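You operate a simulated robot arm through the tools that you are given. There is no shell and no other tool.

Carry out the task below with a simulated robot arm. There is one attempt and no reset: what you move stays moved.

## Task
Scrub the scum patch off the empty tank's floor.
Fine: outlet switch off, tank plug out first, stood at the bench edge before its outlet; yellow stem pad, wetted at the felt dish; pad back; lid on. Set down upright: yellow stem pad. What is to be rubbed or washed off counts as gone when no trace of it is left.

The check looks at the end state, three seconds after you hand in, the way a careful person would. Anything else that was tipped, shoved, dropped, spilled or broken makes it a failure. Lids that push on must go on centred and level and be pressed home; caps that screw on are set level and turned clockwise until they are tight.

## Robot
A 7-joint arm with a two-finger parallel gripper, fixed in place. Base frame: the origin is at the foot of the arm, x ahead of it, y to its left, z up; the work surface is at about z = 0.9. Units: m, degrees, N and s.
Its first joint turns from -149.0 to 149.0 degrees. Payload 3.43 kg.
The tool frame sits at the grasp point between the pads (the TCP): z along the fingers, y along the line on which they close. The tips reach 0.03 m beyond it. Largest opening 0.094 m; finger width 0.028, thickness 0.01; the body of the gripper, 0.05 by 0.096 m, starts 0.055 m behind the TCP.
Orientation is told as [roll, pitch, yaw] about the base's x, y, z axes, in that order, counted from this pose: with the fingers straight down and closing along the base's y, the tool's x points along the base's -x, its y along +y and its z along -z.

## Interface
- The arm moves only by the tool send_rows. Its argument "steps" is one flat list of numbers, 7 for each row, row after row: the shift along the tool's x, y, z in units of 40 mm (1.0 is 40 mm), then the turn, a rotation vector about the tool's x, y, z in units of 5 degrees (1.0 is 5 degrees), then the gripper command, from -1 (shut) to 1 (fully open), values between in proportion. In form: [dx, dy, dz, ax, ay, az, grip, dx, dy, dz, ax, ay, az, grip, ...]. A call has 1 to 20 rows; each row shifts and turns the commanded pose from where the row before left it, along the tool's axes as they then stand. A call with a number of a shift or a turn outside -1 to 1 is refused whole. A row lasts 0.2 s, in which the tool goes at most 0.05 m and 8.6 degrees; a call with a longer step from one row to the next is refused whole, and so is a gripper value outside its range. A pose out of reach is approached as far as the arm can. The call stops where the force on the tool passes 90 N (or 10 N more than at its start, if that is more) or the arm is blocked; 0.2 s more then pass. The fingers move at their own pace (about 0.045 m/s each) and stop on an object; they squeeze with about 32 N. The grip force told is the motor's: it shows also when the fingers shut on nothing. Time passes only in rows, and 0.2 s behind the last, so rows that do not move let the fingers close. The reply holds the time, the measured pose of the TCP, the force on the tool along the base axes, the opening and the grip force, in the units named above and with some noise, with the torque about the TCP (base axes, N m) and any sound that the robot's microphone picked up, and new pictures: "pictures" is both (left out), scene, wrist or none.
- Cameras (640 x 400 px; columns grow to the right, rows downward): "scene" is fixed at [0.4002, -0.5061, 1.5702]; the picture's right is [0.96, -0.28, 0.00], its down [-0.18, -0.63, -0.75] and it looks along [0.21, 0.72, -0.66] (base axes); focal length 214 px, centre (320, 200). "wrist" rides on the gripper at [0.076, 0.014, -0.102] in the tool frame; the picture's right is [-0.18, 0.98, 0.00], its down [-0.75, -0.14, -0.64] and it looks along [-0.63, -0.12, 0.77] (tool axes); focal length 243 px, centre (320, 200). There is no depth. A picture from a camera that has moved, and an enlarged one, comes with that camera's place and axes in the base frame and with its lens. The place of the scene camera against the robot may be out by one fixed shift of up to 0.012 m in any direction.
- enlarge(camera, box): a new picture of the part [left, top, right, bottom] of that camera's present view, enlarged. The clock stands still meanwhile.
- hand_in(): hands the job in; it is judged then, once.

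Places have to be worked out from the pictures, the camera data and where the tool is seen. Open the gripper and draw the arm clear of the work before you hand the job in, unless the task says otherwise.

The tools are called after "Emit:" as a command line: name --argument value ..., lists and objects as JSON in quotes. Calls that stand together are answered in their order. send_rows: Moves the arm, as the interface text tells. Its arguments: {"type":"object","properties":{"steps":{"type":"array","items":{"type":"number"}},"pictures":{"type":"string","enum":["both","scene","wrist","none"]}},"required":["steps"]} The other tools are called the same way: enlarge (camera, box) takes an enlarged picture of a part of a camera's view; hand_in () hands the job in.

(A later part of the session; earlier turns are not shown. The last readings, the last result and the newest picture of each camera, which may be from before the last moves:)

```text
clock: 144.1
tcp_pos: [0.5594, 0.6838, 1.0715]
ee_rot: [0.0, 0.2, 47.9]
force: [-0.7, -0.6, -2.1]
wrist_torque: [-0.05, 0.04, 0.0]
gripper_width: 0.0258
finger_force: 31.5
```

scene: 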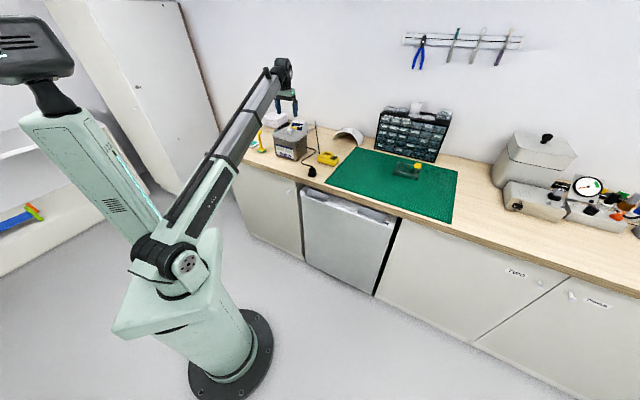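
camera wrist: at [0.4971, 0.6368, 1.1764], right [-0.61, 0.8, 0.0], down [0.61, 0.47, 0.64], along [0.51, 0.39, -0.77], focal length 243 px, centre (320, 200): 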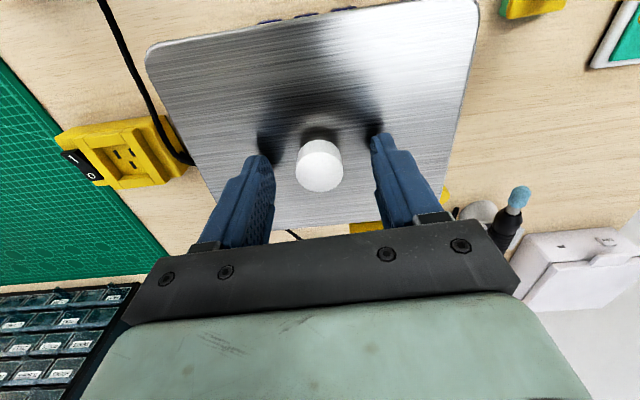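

Lid lifted ~2 mm. Shifting +3 mm n, +2 mm w and checking the strips.

Emit:
send_rows --steps '[-0.078, 0.048, 0, 0, 0, 0, -1, 0, 0, 0, 0, 0, 0, -1]' --pictures "wrist"

Emit:
enlarge --camera "wrist" --box '[180, 10, 280, 60]'

Emit:
enlarge --camera "wrist" --box '[425, 100, 485, 170]'

Emit:
enlarge --camera "scene" --box '[272, 126, 300, 147]'

Emit:
enlarge --camera "scene" --box '[286, 126, 314, 147]'

```text
clock: 144.7
tcp_pos: [0.5597, 0.6872, 1.0701]
ee_rot: [0.0, 0.2, 47.7]
force: [0.5, -0.5, -3.0]
wrist_torque: [0.02, -0.01, 0.0]
gripper_width: 0.026
finger_force: 32.0
camera wrist: at [0.498, 0.6409, 1.1733], right [-0.61, 0.8, 0.0], down [0.61, 0.47, 0.64], along [0.51, 0.39, -0.77], focal length 243 px, centre (320, 200)
```

wrist: 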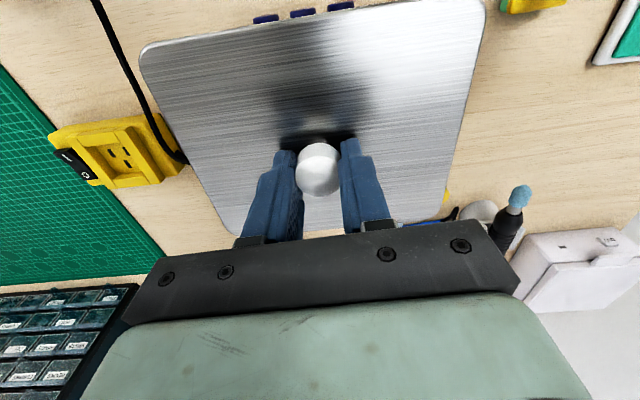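

```text
6.40 times, centred on (230, 35) of wrist
camera zoom: at [0.498, 0.6409, 1.1733], right [-0.61, 0.8, 0.0], down [0.61, 0.47, 0.64], along [0.51, 0.39, -0.77], focal length 1553 px, centre (896, 1256)
```

zoom: 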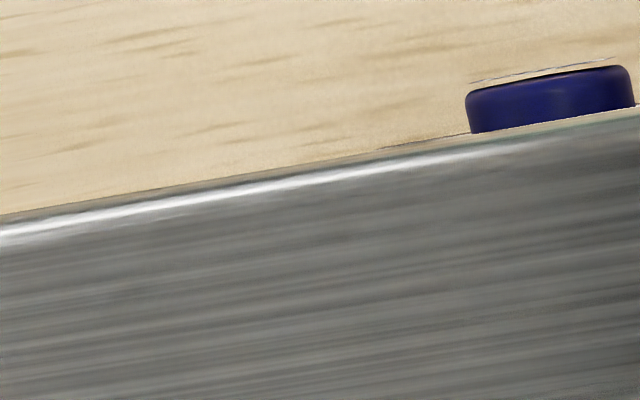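

```text
5.71 times, centred on (455, 135) of wrist
camera zoom: at [0.498, 0.6409, 1.1733], right [-0.61, 0.8, 0.0], down [0.61, 0.47, 0.64], along [0.51, 0.39, -0.77], focal length 1386 px, centre (-451, 571)
```

zoom: 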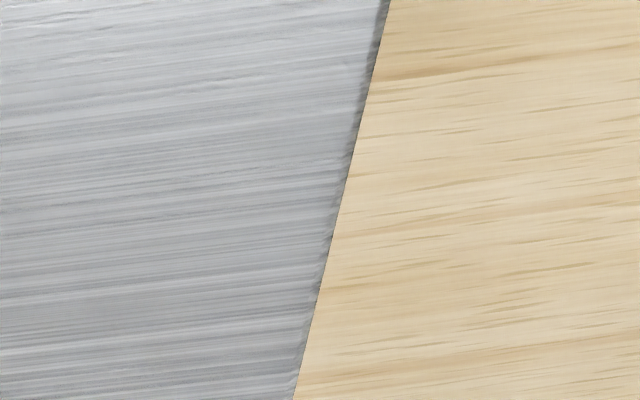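

```text
16.00 times, centred on (286, 136) of scene
camera zoom: at [0.4002, -0.5061, 1.5702], right [0.96, -0.28, 0.0], down [-0.18, -0.63, -0.75], along [0.21, 0.72, -0.66], focal length 3432 px, centre (864, 1216)
```

zoom: 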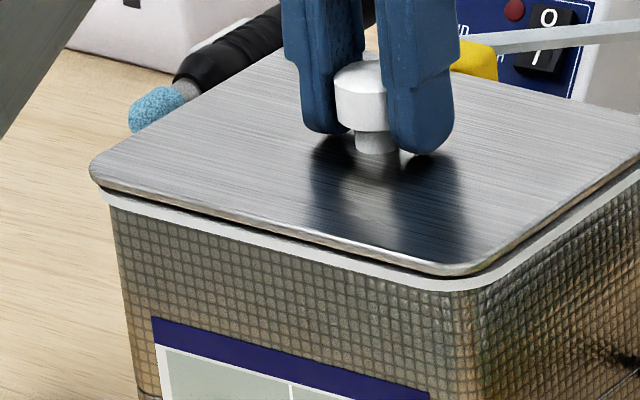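

```text
16.00 times, centred on (300, 136) of scene
camera zoom: at [0.4002, -0.5061, 1.5702], right [0.96, -0.28, 0.0], down [-0.18, -0.63, -0.75], along [0.21, 0.72, -0.66], focal length 3432 px, centre (640, 1216)
```

zoom: 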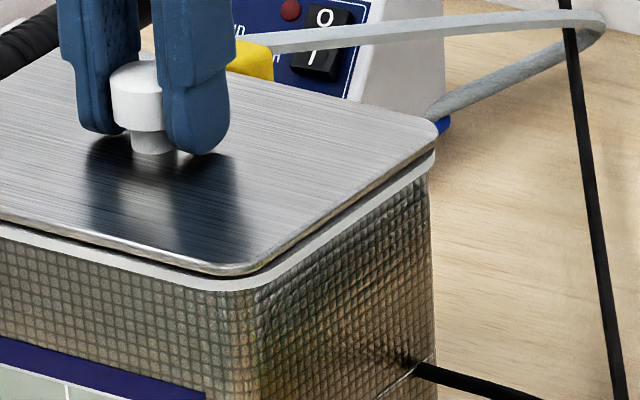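

Now no rim strip shows on n- or w+ and the front/right bands look even. Lowering and pressing home.

Emit:
send_rows --steps '[0, 0, 0.04, 0, 0, 0, -1, 0, 0, 0, 0, 0, 0, -1]' --pictures "none"

Emit:
send_rows --steps '[0, 0, 0.03, 0, 0, 0, -1, 0, 0, 0, 0, 0, 0, -1]' --pictures "none"

Emit:
send_rows --steps '[0, 0, 0.03, 0, 0, 0, -1, 0, 0, 0, 0, 0, 0, -1]' --pictures "none"

```text
clock: 145.2
tcp_pos: [0.5586, 0.6887, 1.0672]
ee_rot: [0.0, 0.2, 47.9]
force: [0.8, -0.2, -0.6]
wrist_torque: [-0.02, -0.06, 0.05]
gripper_width: 0.026
finger_force: 32.2
```

```text
clock: 145.8
tcp_pos: [0.5595, 0.6866, 1.0687]
ee_rot: [0.1, 0.0, 47.8]
force: [2.2, 1.2, 17.7]
wrist_torque: [-0.17, 0.11, 0.07]
gripper_width: 0.026
finger_force: 32.6
```

```text
clock: 146.4
tcp_pos: [0.5587, 0.6878, 1.0684]
ee_rot: [0.2, 0.0, 48.0]
force: [4.5, 7.8, 44.6]
wrist_torque: [0.05, 0.0, 0.07]
gripper_width: 0.0263
finger_force: 31.8
```

Evenly seated at 45 N. Relaxing and releasing the knob.

Emit:
send_rows --steps '[0, 0, -0.05, 0, 0, 0, -1, 0, 0, 0, 0, 0, 0, -1, 0, 0, 0, 0, 0, 0, -0.3, 0, 0, 0, 0, 0, 0, 0, 0, 0, 0, 0, 0, 0, 0.3, 0, 0, 0, 0, 0, 0, 0.3]' --pictures "none"

Emit:
send_rows --steps '[0, 0, -0.3, 0, 0, 0, 0.3, 0, 0, -0.6, 0, 0, 0, 0.3, 0, 0, -0.8, 0, 0, 0, 0.6, 0, 0, -0.8, 0, 0, 0, 1, 0, 0, 0, 0, 0, 0, 1]' --pictures "wrist"

Emit:
enlarge --camera "wrist" --box '[190, 0, 430, 160]'

Emit:
enlarge --camera "wrist" --box '[290, 150, 330, 180]'

Emit:
enlarge --camera "wrist" --box '[390, 60, 420, 85]'

Emit:
enlarge --camera "wrist" --box '[260, 0, 340, 50]'

Emit:
enlarge --camera "scene" --box '[270, 118, 320, 150]'

```text
clock: 147.8
tcp_pos: [0.5607, 0.6863, 1.0664]
ee_rot: [0.0, 0.3, 47.8]
force: [-0.1, -0.3, 0.3]
wrist_torque: [0.01, -0.03, 0.02]
gripper_width: 0.0606
finger_force: 0.1
```

```text
clock: 149.1
tcp_pos: [0.5582, 0.6862, 1.1688]
ee_rot: [0.1, 0.3, 47.9]
force: [-0.5, 0.7, 0.9]
wrist_torque: [0.0, 0.03, -0.02]
gripper_width: 0.094
finger_force: 0.1
camera wrist: at [0.4982, 0.6405, 1.2717], right [-0.61, 0.8, 0.0], down [0.61, 0.47, 0.64], along [0.51, 0.39, -0.77], focal length 243 px, centre (320, 200)
```

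wrist: 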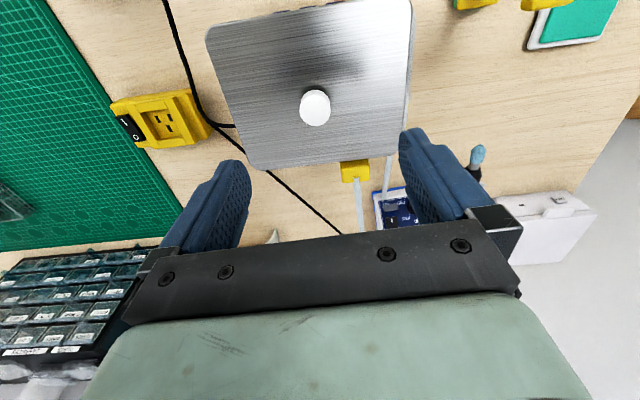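

```text
2.50 times, centred on (310, 80) of wrist
camera zoom: at [0.4982, 0.6405, 1.2717], right [-0.61, 0.8, 0.0], down [0.61, 0.47, 0.64], along [0.51, 0.39, -0.77], focal length 606 px, centre (345, 500)
```

zoom: 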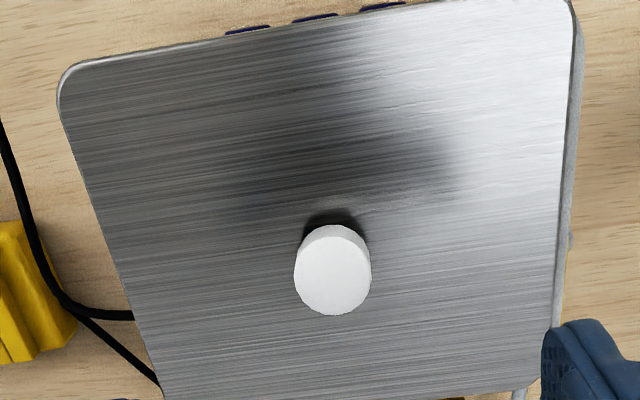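

```text
13.33 times, centred on (310, 165) of wrist
camera zoom: at [0.4982, 0.6405, 1.2717], right [-0.61, 0.8, 0.0], down [0.61, 0.47, 0.64], along [0.51, 0.39, -0.77], focal length 3235 px, centre (453, 667)
```

zoom: 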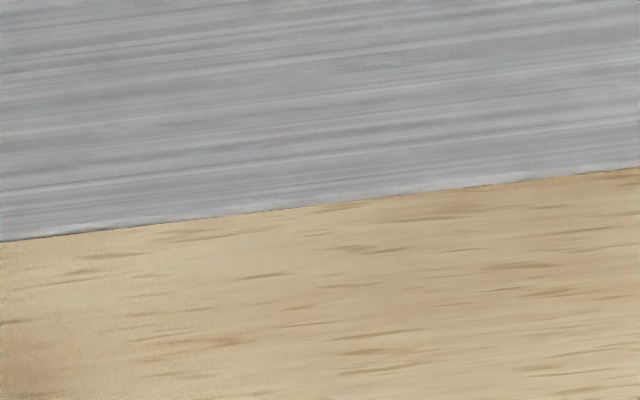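

```text
16.00 times, centred on (405, 72) of wrist
camera zoom: at [0.4982, 0.6405, 1.2717], right [-0.61, 0.8, 0.0], down [0.61, 0.47, 0.64], along [0.51, 0.39, -0.77], focal length 3882 px, centre (-1040, 2240)
```

zoom: 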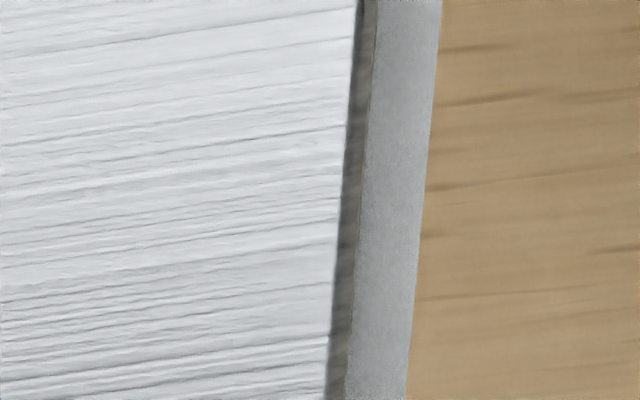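

```text
8.00 times, centred on (300, 25) of wrist
camera zoom: at [0.4982, 0.6405, 1.2717], right [-0.61, 0.8, 0.0], down [0.61, 0.47, 0.64], along [0.51, 0.39, -0.77], focal length 1941 px, centre (480, 1600)
```

zoom: 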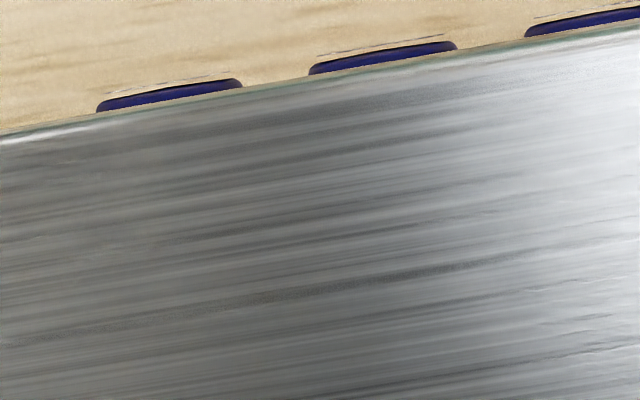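

```text
12.50 times, centred on (295, 134) of scene
camera zoom: at [0.4002, -0.5061, 1.5702], right [0.96, -0.28, 0.0], down [-0.18, -0.63, -0.75], along [0.21, 0.72, -0.66], focal length 2681 px, centre (632, 1025)
```

zoom: 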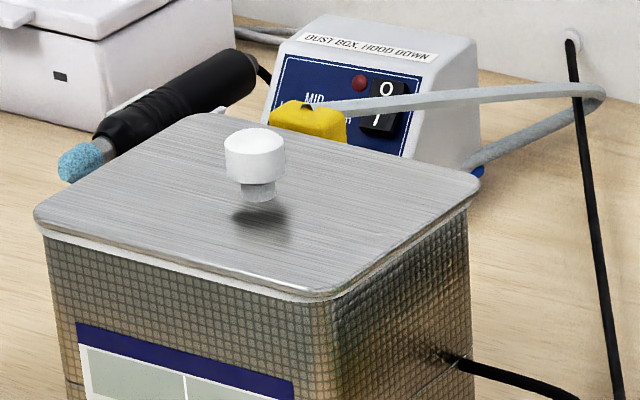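

n is now well centred (no rim visible on either n side), but releasing the knob let the lid slip ~3.7 mm toward -w. I'll close the fingers and nudge the knob gently back +w by that amount instead of re-gripping.

Emit:
send_rows --steps '[0.05, -0.45, 0, 0, 0, 0, -1, 0, -0.44, 0, 0, 0, 0, -1, 0, 0, 0.4, 0, 0, 0, -1, 0, 0, 0.4, 0, 0, 0, -1, 0, 0, 0.4, 0, 0, 0, -1, 0, 0, 0.4, 0, 0, 0, -1, 0, 0, 0, 0, 0, 0, -1]'

Emit:
enlarge --camera "wrist" --box '[220, 60, 420, 200]'

Emit:
enlarge --camera "scene" --box '[265, 110, 325, 150]'

```text
clock: 150.7
tcp_pos: [0.5841, 0.6608, 1.1038]
ee_rot: [0.0, 0.3, 47.9]
force: [-0.6, 0.3, -0.8]
wrist_torque: [0.01, 0.01, -0.01]
gripper_width: 0.0001
finger_force: 32.0
camera wrist: at [0.5231, 0.6143, 1.2072], right [-0.61, 0.8, 0.0], down [0.61, 0.47, 0.64], along [0.51, 0.39, -0.77], focal length 243 px, centre (320, 200)
```

scene: 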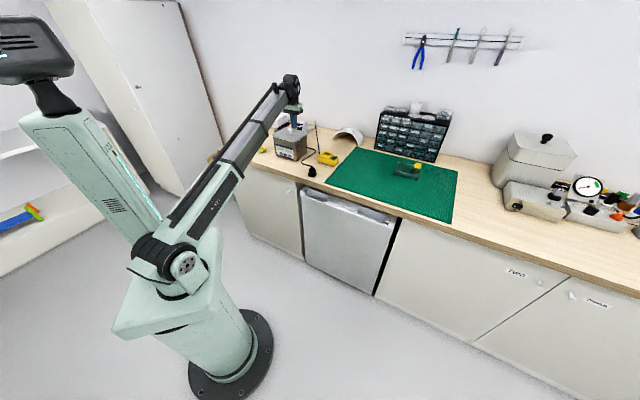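
wrist: 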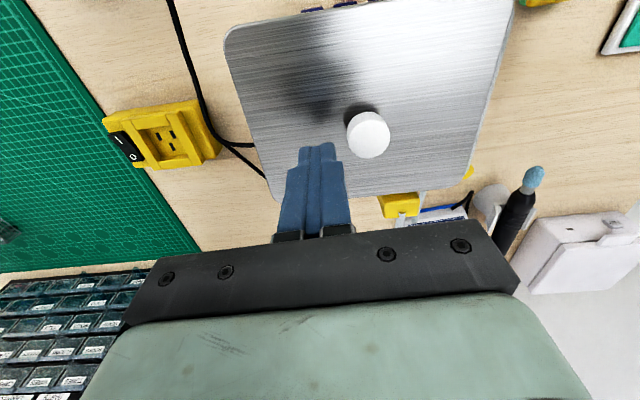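

```text
2.86 times, centred on (320, 130) of wrist
camera zoom: at [0.5231, 0.6143, 1.2072], right [-0.61, 0.8, 0.0], down [0.61, 0.47, 0.64], along [0.51, 0.39, -0.77], focal length 693 px, centre (320, 400)
```

zoom: 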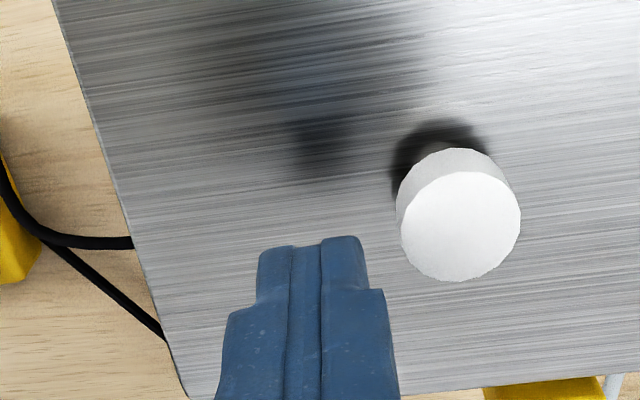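

```text
10.00 times, centred on (295, 130) of scene
camera zoom: at [0.4002, -0.5061, 1.5702], right [0.96, -0.28, 0.0], down [-0.18, -0.63, -0.75], along [0.21, 0.72, -0.66], focal length 2145 px, centre (570, 900)
```

zoom: 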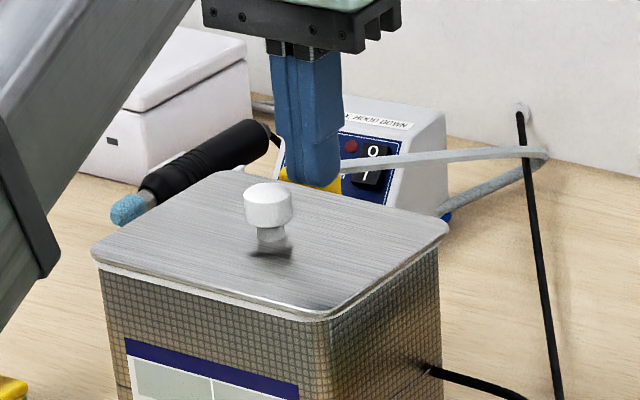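

Knob lies 32.6 mm to +w of the closed fingers (gap ≈ 9.6 mm). Lowering beside it and approaching.

Emit:
send_rows --steps '[0, 0, 0.4, 0, 0, 0, -1, 0, 0, 0.38, 0, 0, 0, -1, 0, 0.1, 0, 0, 0, 0, -1, 0, 0.1, 0, 0, 0, 0, -1, 0, 0, 0, 0, 0, 0, -1]' --pictures "wrist"

Emit:
enlarge --camera "wrist" --box '[240, 80, 440, 220]'

Emit:
enlarge --camera "wrist" --box '[430, 60, 530, 160]'

```text
clock: 151.8
tcp_pos: [0.5787, 0.6671, 1.0729]
ee_rot: [0.1, 0.2, 47.8]
force: [-0.2, 0.5, 0.4]
wrist_torque: [-0.01, 0.02, -0.02]
gripper_width: 0.0
finger_force: 32.5
camera wrist: at [0.5175, 0.6202, 1.1748], right [-0.6, 0.8, 0.0], down [0.61, 0.47, 0.64], along [0.51, 0.39, -0.77], focal length 243 px, centre (320, 200)
```

wrist: 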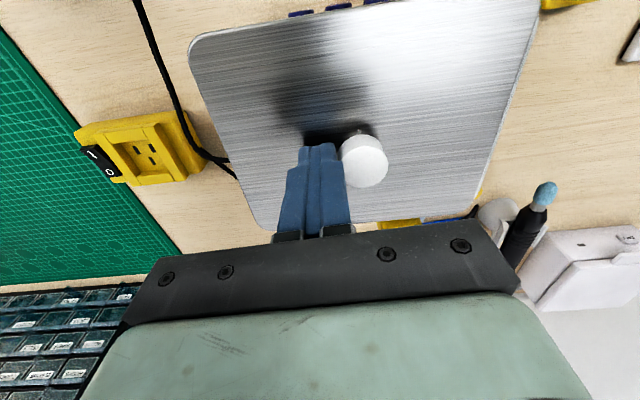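

```text
2.86 times, centred on (340, 150) of wrist
camera zoom: at [0.5175, 0.6202, 1.1748], right [-0.6, 0.8, 0.0], down [0.61, 0.47, 0.64], along [0.51, 0.39, -0.77], focal length 693 px, centre (263, 343)
```

zoom: 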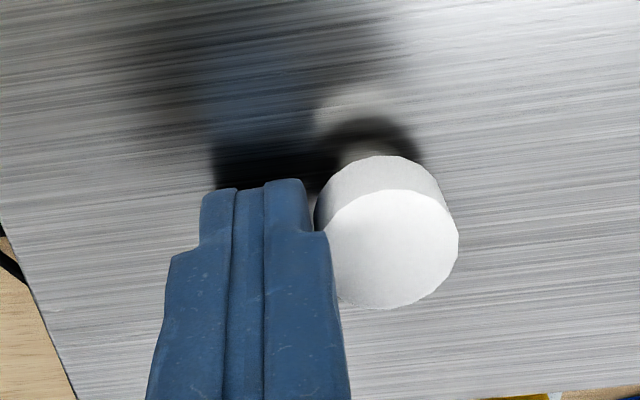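

```text
4.00 times, centred on (480, 110) of wrist
camera zoom: at [0.5175, 0.6202, 1.1748], right [-0.6, 0.8, 0.0], down [0.61, 0.47, 0.64], along [0.51, 0.39, -0.77], focal length 970 px, centre (-320, 560)
```

zoom: 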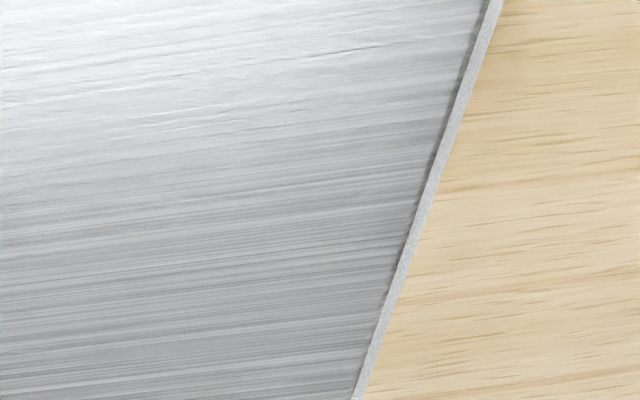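

Strip at the +w edge indicates ~3.5 mm to recover. Pushing slowly in small steps.

Emit:
send_rows --steps '[0, 0.025, 0, 0, 0, 0, -1, 0, 0.025, 0, 0, 0, 0, -1, 0, 0.025, 0, 0, 0, 0, -1, 0, 0, 0, 0, 0, 0, -1]' --pictures "wrist"

Emit:
enlarge --camera "wrist" --box '[430, 60, 530, 160]'

Emit:
enlarge --camera "wrist" --box '[240, 80, 440, 220]'

```text
clock: 152.8
tcp_pos: [0.5779, 0.6686, 1.0711]
ee_rot: [0.1, 0.2, 47.7]
force: [1.2, -0.4, 0.7]
wrist_torque: [0.02, 0.01, 0.02]
gripper_width: 0.0001
finger_force: 32.3
camera wrist: at [0.5153, 0.6218, 1.1749], right [-0.61, 0.8, 0.0], down [0.61, 0.47, 0.64], along [0.51, 0.39, -0.77], focal length 243 px, centre (320, 200)
```

wrist: 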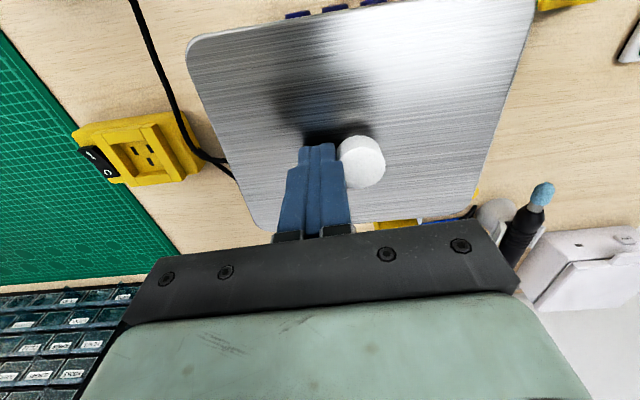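

```text
4.00 times, centred on (480, 110) of wrist
camera zoom: at [0.5153, 0.6218, 1.1749], right [-0.61, 0.8, 0.0], down [0.61, 0.47, 0.64], along [0.51, 0.39, -0.77], focal length 970 px, centre (-320, 560)
```

zoom: 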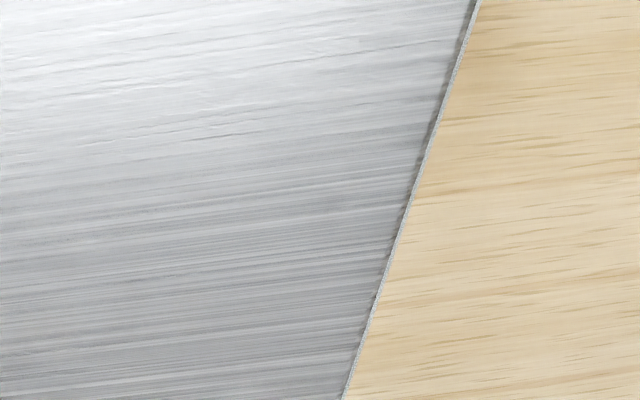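

```text
2.86 times, centred on (340, 150) of wrist
camera zoom: at [0.5153, 0.6218, 1.1749], right [-0.61, 0.8, 0.0], down [0.61, 0.47, 0.64], along [0.51, 0.39, -0.77], focal length 693 px, centre (263, 343)
```

zoom: 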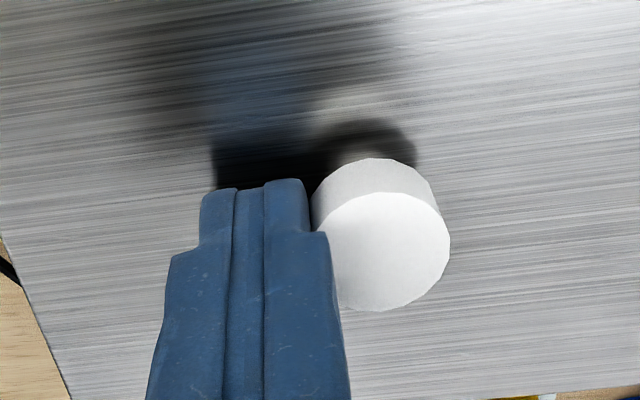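

The strip is shrinking as the lid moves. Pushing ~2 mm more.

Emit:
send_rows --steps '[0, 0.025, 0, 0, 0, 0, -1, 0, 0.025, 0, 0, 0, 0, -1, 0, 0, 0, 0, 0, 0, -1]' --pictures "wrist"

Emit:
enlarge --camera "wrist" --box '[430, 60, 530, 160]'

Emit:
enlarge --camera "wrist" --box '[180, 30, 280, 130]'

Emit:
enlarge --camera "scene" --box '[270, 118, 320, 150]'

```text
clock: 153.7
tcp_pos: [0.5753, 0.6699, 1.0722]
ee_rot: [0.1, 0.2, 47.7]
force: [0.7, -0.1, -0.1]
wrist_torque: [0.01, -0.01, -0.03]
gripper_width: 0.0
finger_force: 32.2
camera wrist: at [0.5138, 0.6234, 1.1752], right [-0.61, 0.8, 0.0], down [0.61, 0.47, 0.64], along [0.51, 0.39, -0.77], focal length 243 px, centre (320, 200)
```

wrist: 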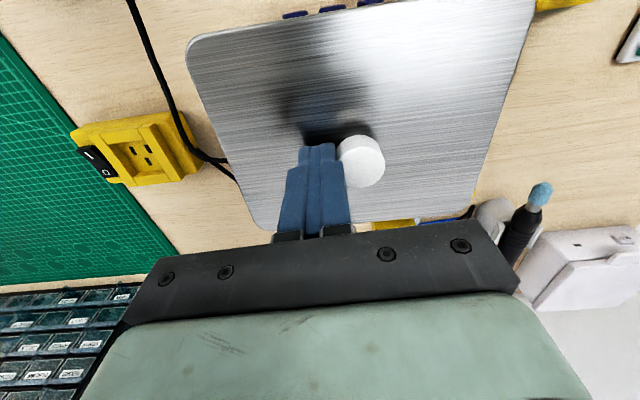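

```text
4.00 times, centred on (480, 110) of wrist
camera zoom: at [0.5138, 0.6234, 1.1752], right [-0.61, 0.8, 0.0], down [0.61, 0.47, 0.64], along [0.51, 0.39, -0.77], focal length 970 px, centre (-320, 560)
```

zoom: 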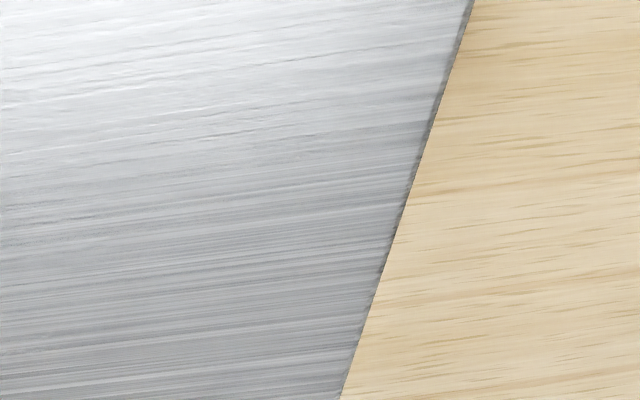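

```text
4.00 times, centred on (230, 80) of wrist
camera zoom: at [0.5138, 0.6234, 1.1752], right [-0.61, 0.8, 0.0], down [0.61, 0.47, 0.64], along [0.51, 0.39, -0.77], focal length 970 px, centre (680, 680)
```

zoom: 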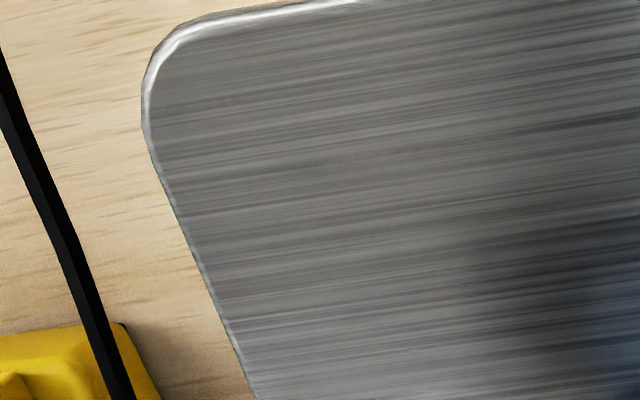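

```text
12.50 times, centred on (295, 134) of scene
camera zoom: at [0.4002, -0.5061, 1.5702], right [0.96, -0.28, 0.0], down [-0.18, -0.63, -0.75], along [0.21, 0.72, -0.66], focal length 2681 px, centre (632, 1025)
```

zoom: 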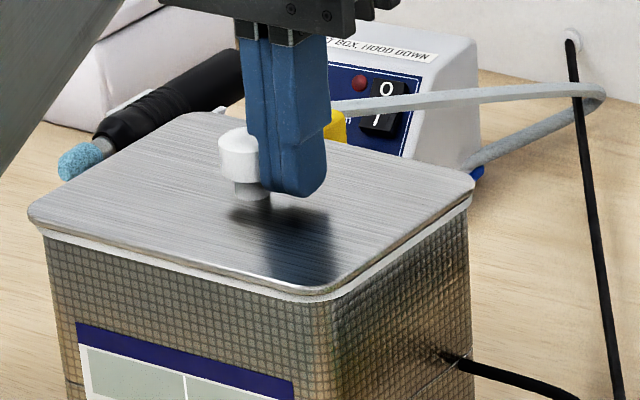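

Strip gone. Backing off from the knob, raising, and re-checking from above.

Emit:
send_rows --steps '[0, -0.2, 0, 0, 0, 0, -1, 0, 0, -0.5, 0, 0, 0, -1, 0, 0.3, -0.7, 0, 0, 0, -1, 0, 0.35, -0.7, 0, 0, 0, -1, 0, 0.2, -0.5, 0, 0, 0, -1, 0, 0, 0, 0, 0, 0, -1]' --pictures "wrist"

Emit:
enlarge --camera "wrist" --box '[390, 50, 430, 90]'

Emit:
enlarge --camera "wrist" --box '[205, 60, 265, 130]'

Emit:
enlarge --camera "wrist" --box '[240, 150, 330, 190]'

Emit:
enlarge --camera "scene" --box '[270, 118, 320, 150]'

```text
clock: 155.1
tcp_pos: [0.5553, 0.6875, 1.1676]
ee_rot: [0.1, 0.2, 47.8]
force: [0.0, -0.7, 0.0]
wrist_torque: [-0.01, -0.02, 0.0]
gripper_width: 0.0001
finger_force: 31.9
camera wrist: at [0.4942, 0.6417, 1.2711], right [-0.6, 0.8, 0.0], down [0.61, 0.47, 0.64], along [0.51, 0.39, -0.77], focal length 243 px, centre (320, 200)
```

wrist: 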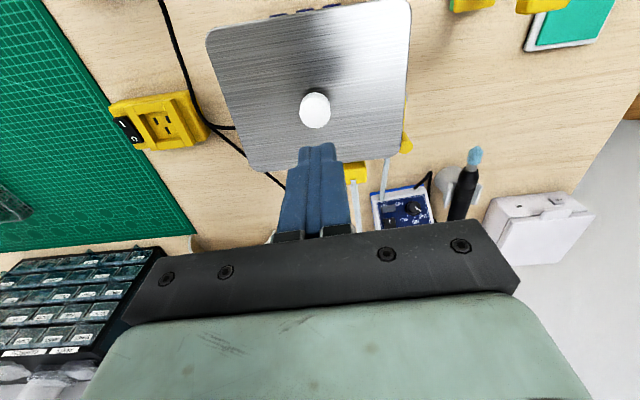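

```text
10.00 times, centred on (410, 70) of wrist
camera zoom: at [0.4942, 0.6417, 1.2711], right [-0.6, 0.8, 0.0], down [0.61, 0.47, 0.64], along [0.51, 0.39, -0.77], focal length 2426 px, centre (-580, 1500)
```

zoom: 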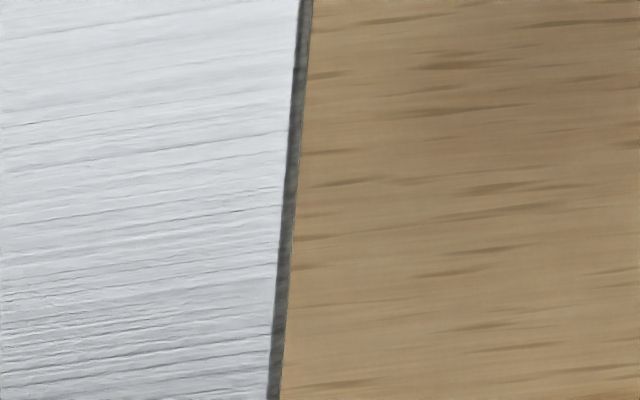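

```text
5.71 times, centred on (235, 95) of wrist
camera zoom: at [0.4942, 0.6417, 1.2711], right [-0.6, 0.8, 0.0], down [0.61, 0.47, 0.64], along [0.51, 0.39, -0.77], focal length 1386 px, centre (806, 800)
```

zoom: 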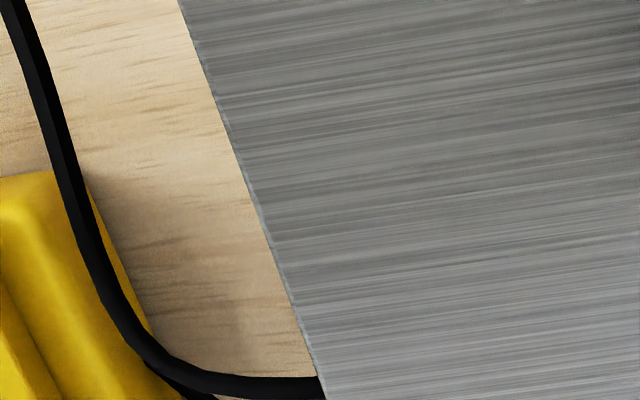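

```text
7.11 times, centred on (285, 170) of wrist
camera zoom: at [0.4942, 0.6417, 1.2711], right [-0.6, 0.8, 0.0], down [0.61, 0.47, 0.64], along [0.51, 0.39, -0.77], focal length 1725 px, centre (569, 413)
```

zoom: 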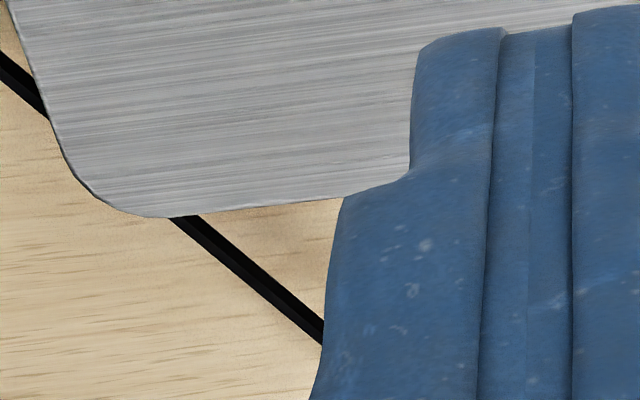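

```text
12.50 times, centred on (295, 134) of scene
camera zoom: at [0.4002, -0.5061, 1.5702], right [0.96, -0.28, 0.0], down [-0.18, -0.63, -0.75], along [0.21, 0.72, -0.66], focal length 2681 px, centre (632, 1025)
```

zoom: 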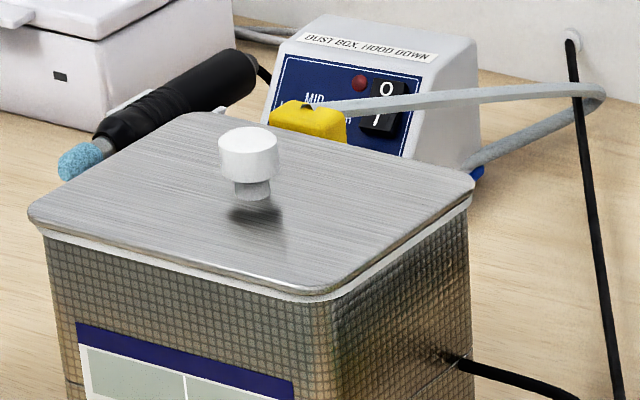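

The lid now covers the rim evenly with no strip showing on any side. A final gentle press straight down on the knob with the closed fingertips to be sure it is home.

Emit:
send_rows --steps '[0.108, -0.09, 0, 0, 0, 0, -1, 0, 0, 0.6, 0, 0, 0, -1, 0, 0, 0.6, 0, 0, 0, -1, 0, 0, 0.45, 0, 0, 0, -1, 0, 0, 0, 0, 0, 0, -1]' --pictures "wrist"

Emit:
enlarge --camera "wrist" --box '[240, 80, 400, 200]'

Emit:
enlarge --camera "scene" --box '[265, 110, 325, 150]'

```text
clock: 156.2
tcp_pos: [0.5552, 0.6809, 1.1013]
ee_rot: [0.1, 0.1, 47.9]
force: [0.9, 0.8, -0.2]
wrist_torque: [0.0, 0.02, 0.01]
gripper_width: 0.0
finger_force: 32.0
camera wrist: at [0.4936, 0.6347, 1.2058], right [-0.61, 0.8, 0.0], down [0.61, 0.47, 0.64], along [0.51, 0.39, -0.77], focal length 243 px, centre (320, 200)
```

wrist: 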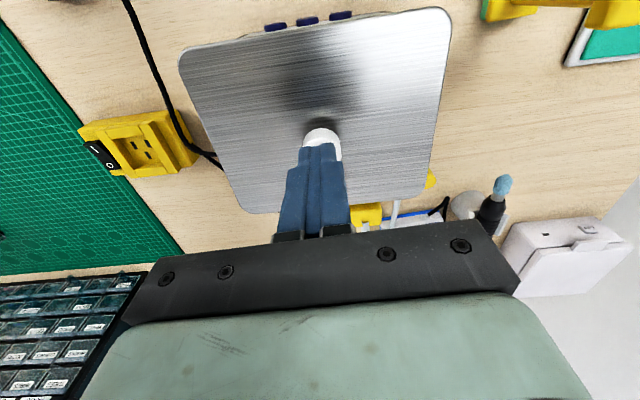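

```text
3.33 times, centred on (320, 140) of wrist
camera zoom: at [0.4936, 0.6347, 1.2058], right [-0.61, 0.8, 0.0], down [0.61, 0.47, 0.64], along [0.51, 0.39, -0.77], focal length 809 px, centre (320, 400)
```

zoom: 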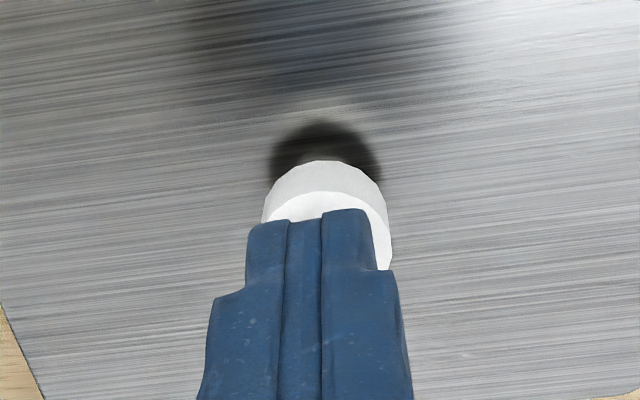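

```text
10.00 times, centred on (295, 130) of scene
camera zoom: at [0.4002, -0.5061, 1.5702], right [0.96, -0.28, 0.0], down [-0.18, -0.63, -0.75], along [0.21, 0.72, -0.66], focal length 2145 px, centre (570, 900)
```

zoom: 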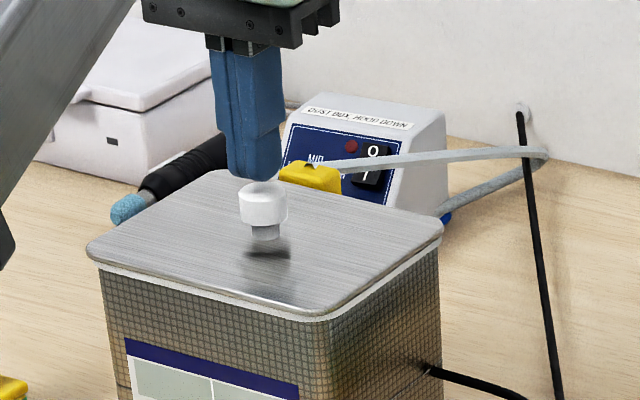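

Nearly aligned over the knob (2 mm off in w). Adjusting and pressing down gently.

Emit:
send_rows --steps '[0, 0.05, 0.1, 0, 0, 0, -1, 0, 0, 0.1, 0, 0, 0, -1, 0, 0, 0.03, 0, 0, 0, -1, 0, 0, 0, 0, 0, 0, -1]' --pictures "none"

Emit:
send_rows --steps '[0, 0, 0.03, 0, 0, 0, -1, 0, 0, 0, 0, 0, 0, -1]' --pictures "none"

Emit:
send_rows --steps '[0, 0, 0.03, 0, 0, 0, -1, 0, 0, 0, 0, 0, 0, -1]' --pictures "none"

```text
clock: 157.2
tcp_pos: [0.5534, 0.685, 1.0951]
ee_rot: [0.0, 0.2, 47.9]
force: [-2.7, 1.4, 9.4]
wrist_torque: [0.07, 0.03, -0.02]
gripper_width: 0.0
finger_force: 32.0
```

```text
clock: 157.8
tcp_pos: [0.5543, 0.6842, 1.0949]
ee_rot: [0.1, 0.1, 48.0]
force: [-1.9, 2.6, 30.8]
wrist_torque: [0.08, -0.06, 0.03]
gripper_width: 0.0
finger_force: 31.8
```

```text
clock: 158.4
tcp_pos: [0.5538, 0.6837, 1.0937]
ee_rot: [0.2, -0.1, 47.9]
force: [-0.9, 10.0, 56.8]
wrist_torque: [0.32, -0.21, 0.0]
gripper_width: 0.0
finger_force: 31.9
```

Pressed to 57 N, solid. Raising straight up, and re-checking lid position.

Emit:
send_rows --steps '[0, 0, -0.05, 0, 0, 0, -1, 0, 0, -0.1, 0, 0, 0, -1, 0, 0, -0.6, 0, 0, 0, -1, 0, 0, -0.6, 0, 0, 0, -1, 0, 0, -0.5, 0, 0, 0, 0, 0, 0, 0, 0, 0, 0, 1, 0, 0, 0, 0, 0, 0, 1, 0, 0, 0, 0, 0, 0, 1]'

Emit:
enlarge --camera "wrist" --box '[190, 0, 430, 180]'

Emit:
enlarge --camera "wrist" --box '[390, 50, 430, 90]'

Emit:
enlarge --camera "wrist" --box '[290, 150, 330, 180]'

Emit:
enlarge --camera "scene" --box '[270, 118, 320, 150]'

```text
clock: 160.2
tcp_pos: [0.5554, 0.6836, 1.1655]
ee_rot: [0.1, 0.2, 47.8]
force: [0.3, 0.4, 0.7]
wrist_torque: [-0.03, -0.02, 0.0]
gripper_width: 0.0851
finger_force: 0.0
camera wrist: at [0.4929, 0.6368, 1.2688], right [-0.61, 0.8, 0.0], down [0.61, 0.47, 0.64], along [0.51, 0.39, -0.77], focal length 243 px, centre (320, 200)
```

scene: 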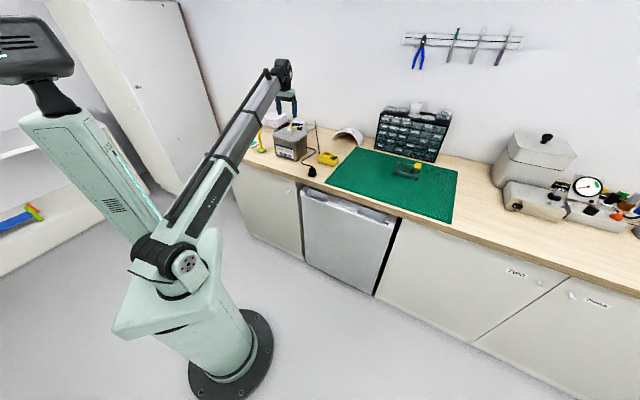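
wrist: 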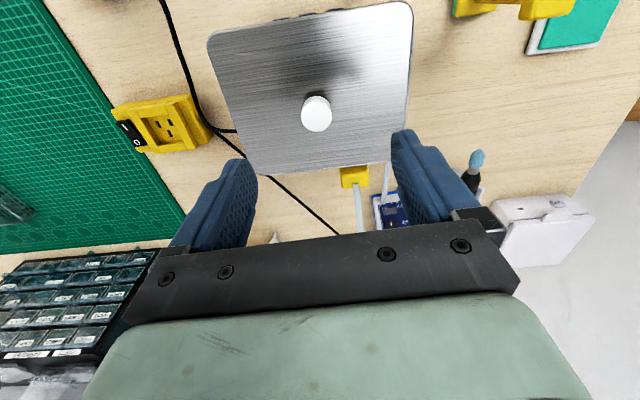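

```text
2.22 times, centred on (310, 90) of wrist
camera zoom: at [0.4929, 0.6368, 1.2688], right [-0.61, 0.8, 0.0], down [0.61, 0.47, 0.64], along [0.51, 0.39, -0.77], focal length 539 px, centre (342, 444)
```

zoom: 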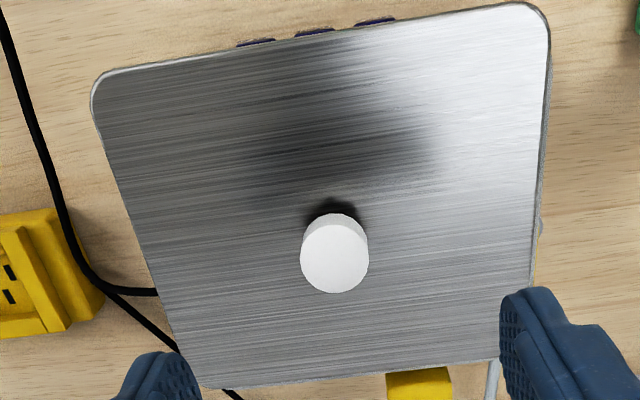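

```text
10.00 times, centred on (410, 70) of wrist
camera zoom: at [0.4929, 0.6368, 1.2688], right [-0.61, 0.8, 0.0], down [0.61, 0.47, 0.64], along [0.51, 0.39, -0.77], focal length 2426 px, centre (-580, 1500)
```

zoom: 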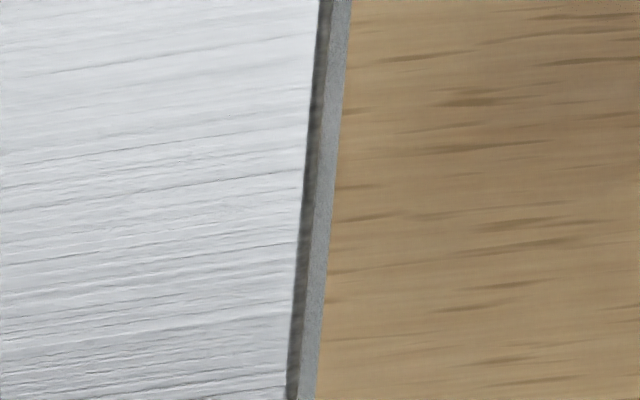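

```text
13.33 times, centred on (310, 165) of wrist
camera zoom: at [0.4929, 0.6368, 1.2688], right [-0.61, 0.8, 0.0], down [0.61, 0.47, 0.64], along [0.51, 0.39, -0.77], focal length 3235 px, centre (453, 667)
```

zoom: 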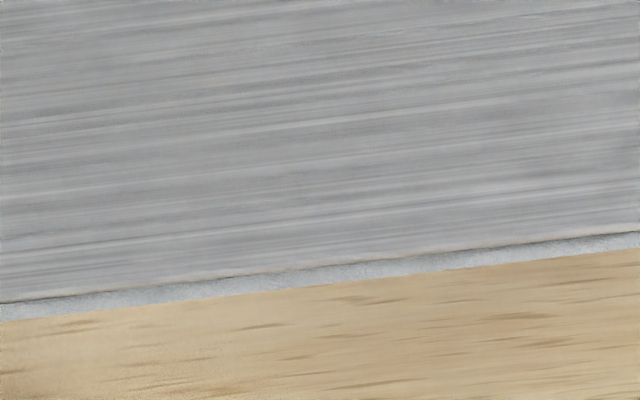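

```text
12.50 times, centred on (295, 134) of scene
camera zoom: at [0.4002, -0.5061, 1.5702], right [0.96, -0.28, 0.0], down [-0.18, -0.63, -0.75], along [0.21, 0.72, -0.66], focal length 2681 px, centre (632, 1025)
```

zoom: 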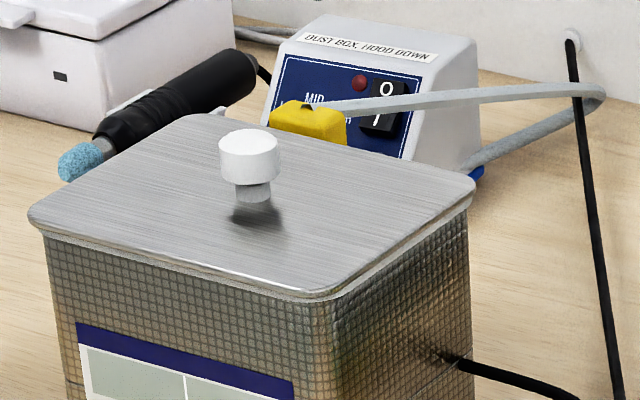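

Pressing dragged the lid ~3 mm (-n) and ~2 mm (-w) again (finger drag). It is seated, so I'll now just nudge it back to centre with the closed fingers and not press afterwards. First the w nudge.

Emit:
send_rows --steps '[-0.05, -0.43, 0, 0, 0, 0, -1, 0, -0.43, 0, 0, 0, 0, -1, 0, 0, 0, 0, 0, 0, -1, 0, 0, 0, 0, 0, 0, -1, 0, 0, 0.6, 0, 0, 0, -1, 0, 0, 0.6, 0, 0, 0, -1, 0, 0, 0.6, 0, 0, 0, -1, 0, 0, 0.52, 0, 0, 0, -1, 0, 0, 0, 0, 0, 0, -1]' --pictures "wrist"

Emit:
enlarge --camera "wrist" --box '[240, 80, 440, 220]'

```text
clock: 162.2
tcp_pos: [0.5792, 0.6622, 1.0735]
ee_rot: [0.1, 0.2, 47.9]
force: [-0.1, 0.0, 0.0]
wrist_torque: [0.0, 0.0, -0.01]
gripper_width: 0.0
finger_force: 32.3
camera wrist: at [0.5191, 0.6153, 1.1758], right [-0.61, 0.8, 0.0], down [0.61, 0.47, 0.64], along [0.51, 0.39, -0.77], focal length 243 px, centre (320, 200)
```

wrist: 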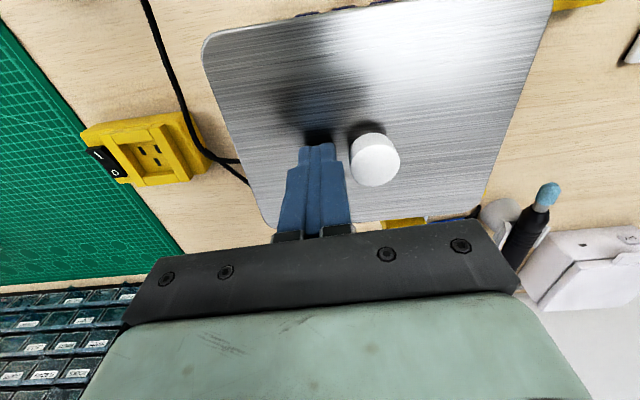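

```text
2.86 times, centred on (340, 150) of wrist
camera zoom: at [0.5191, 0.6153, 1.1758], right [-0.61, 0.8, 0.0], down [0.61, 0.47, 0.64], along [0.51, 0.39, -0.77], focal length 693 px, centre (263, 343)
```

zoom: 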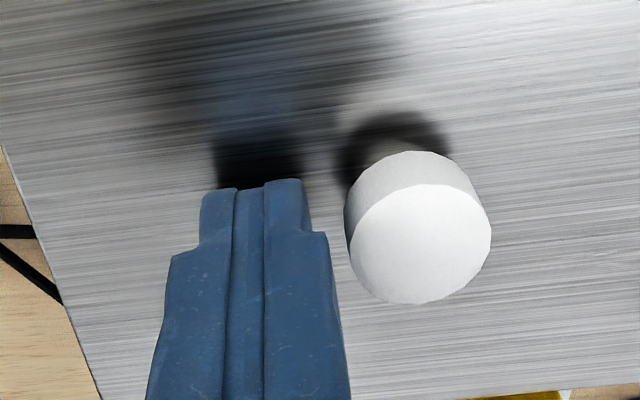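

Gap ≈ 7 mm. Moving in and pushing ~2 mm.

Emit:
send_rows --steps '[0, 0.1, 0, 0, 0, 0, -1, 0, 0.07, 0, 0, 0, 0, -1, 0, 0.03, 0, 0, 0, 0, -1, 0, 0.025, 0, 0, 0, 0, -1, 0, 0, 0, 0, 0, 0, -1]' --pictures "wrist"

Emit:
enlarge --camera "wrist" --box '[430, 60, 530, 160]'

Emit:
enlarge --camera "wrist" --box '[240, 80, 440, 220]'

```text
clock: 163.4
tcp_pos: [0.5748, 0.669, 1.0725]
ee_rot: [0.2, 0.2, 47.8]
force: [-0.9, 0.2, -0.5]
wrist_torque: [0.01, 0.0, 0.04]
gripper_width: 0.0001
finger_force: 32.1
camera wrist: at [0.5129, 0.6216, 1.1757], right [-0.61, 0.8, 0.0], down [0.61, 0.47, 0.64], along [0.51, 0.39, -0.77], focal length 243 px, centre (320, 200)
```

wrist: 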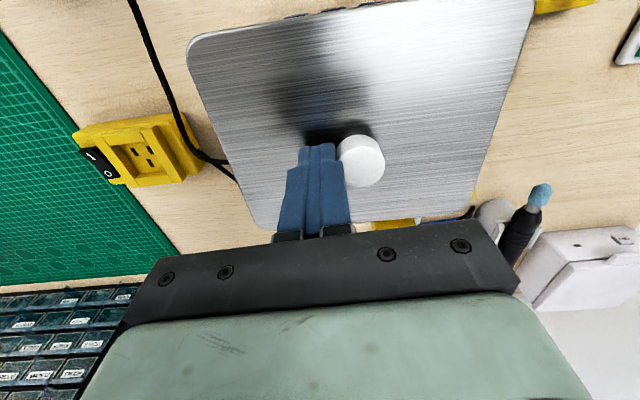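

```text
4.00 times, centred on (480, 110) of wrist
camera zoom: at [0.5129, 0.6216, 1.1757], right [-0.61, 0.8, 0.0], down [0.61, 0.47, 0.64], along [0.51, 0.39, -0.77], focal length 970 px, centre (-320, 560)
```

zoom: 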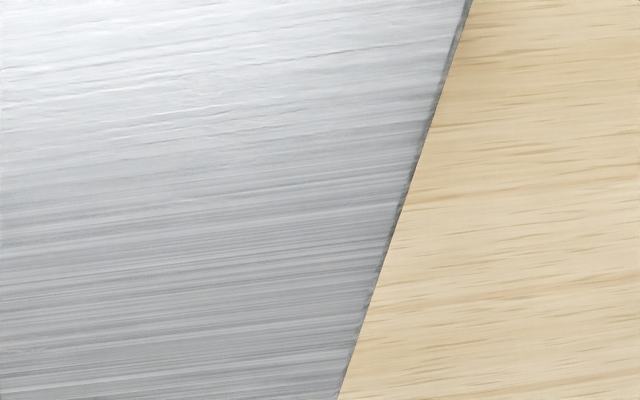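

```text
2.86 times, centred on (340, 150) of wrist
camera zoom: at [0.5129, 0.6216, 1.1757], right [-0.61, 0.8, 0.0], down [0.61, 0.47, 0.64], along [0.51, 0.39, -0.77], focal length 693 px, centre (263, 343)
```

zoom: 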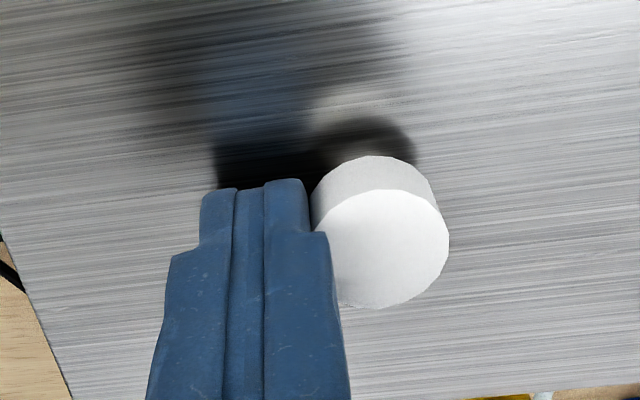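

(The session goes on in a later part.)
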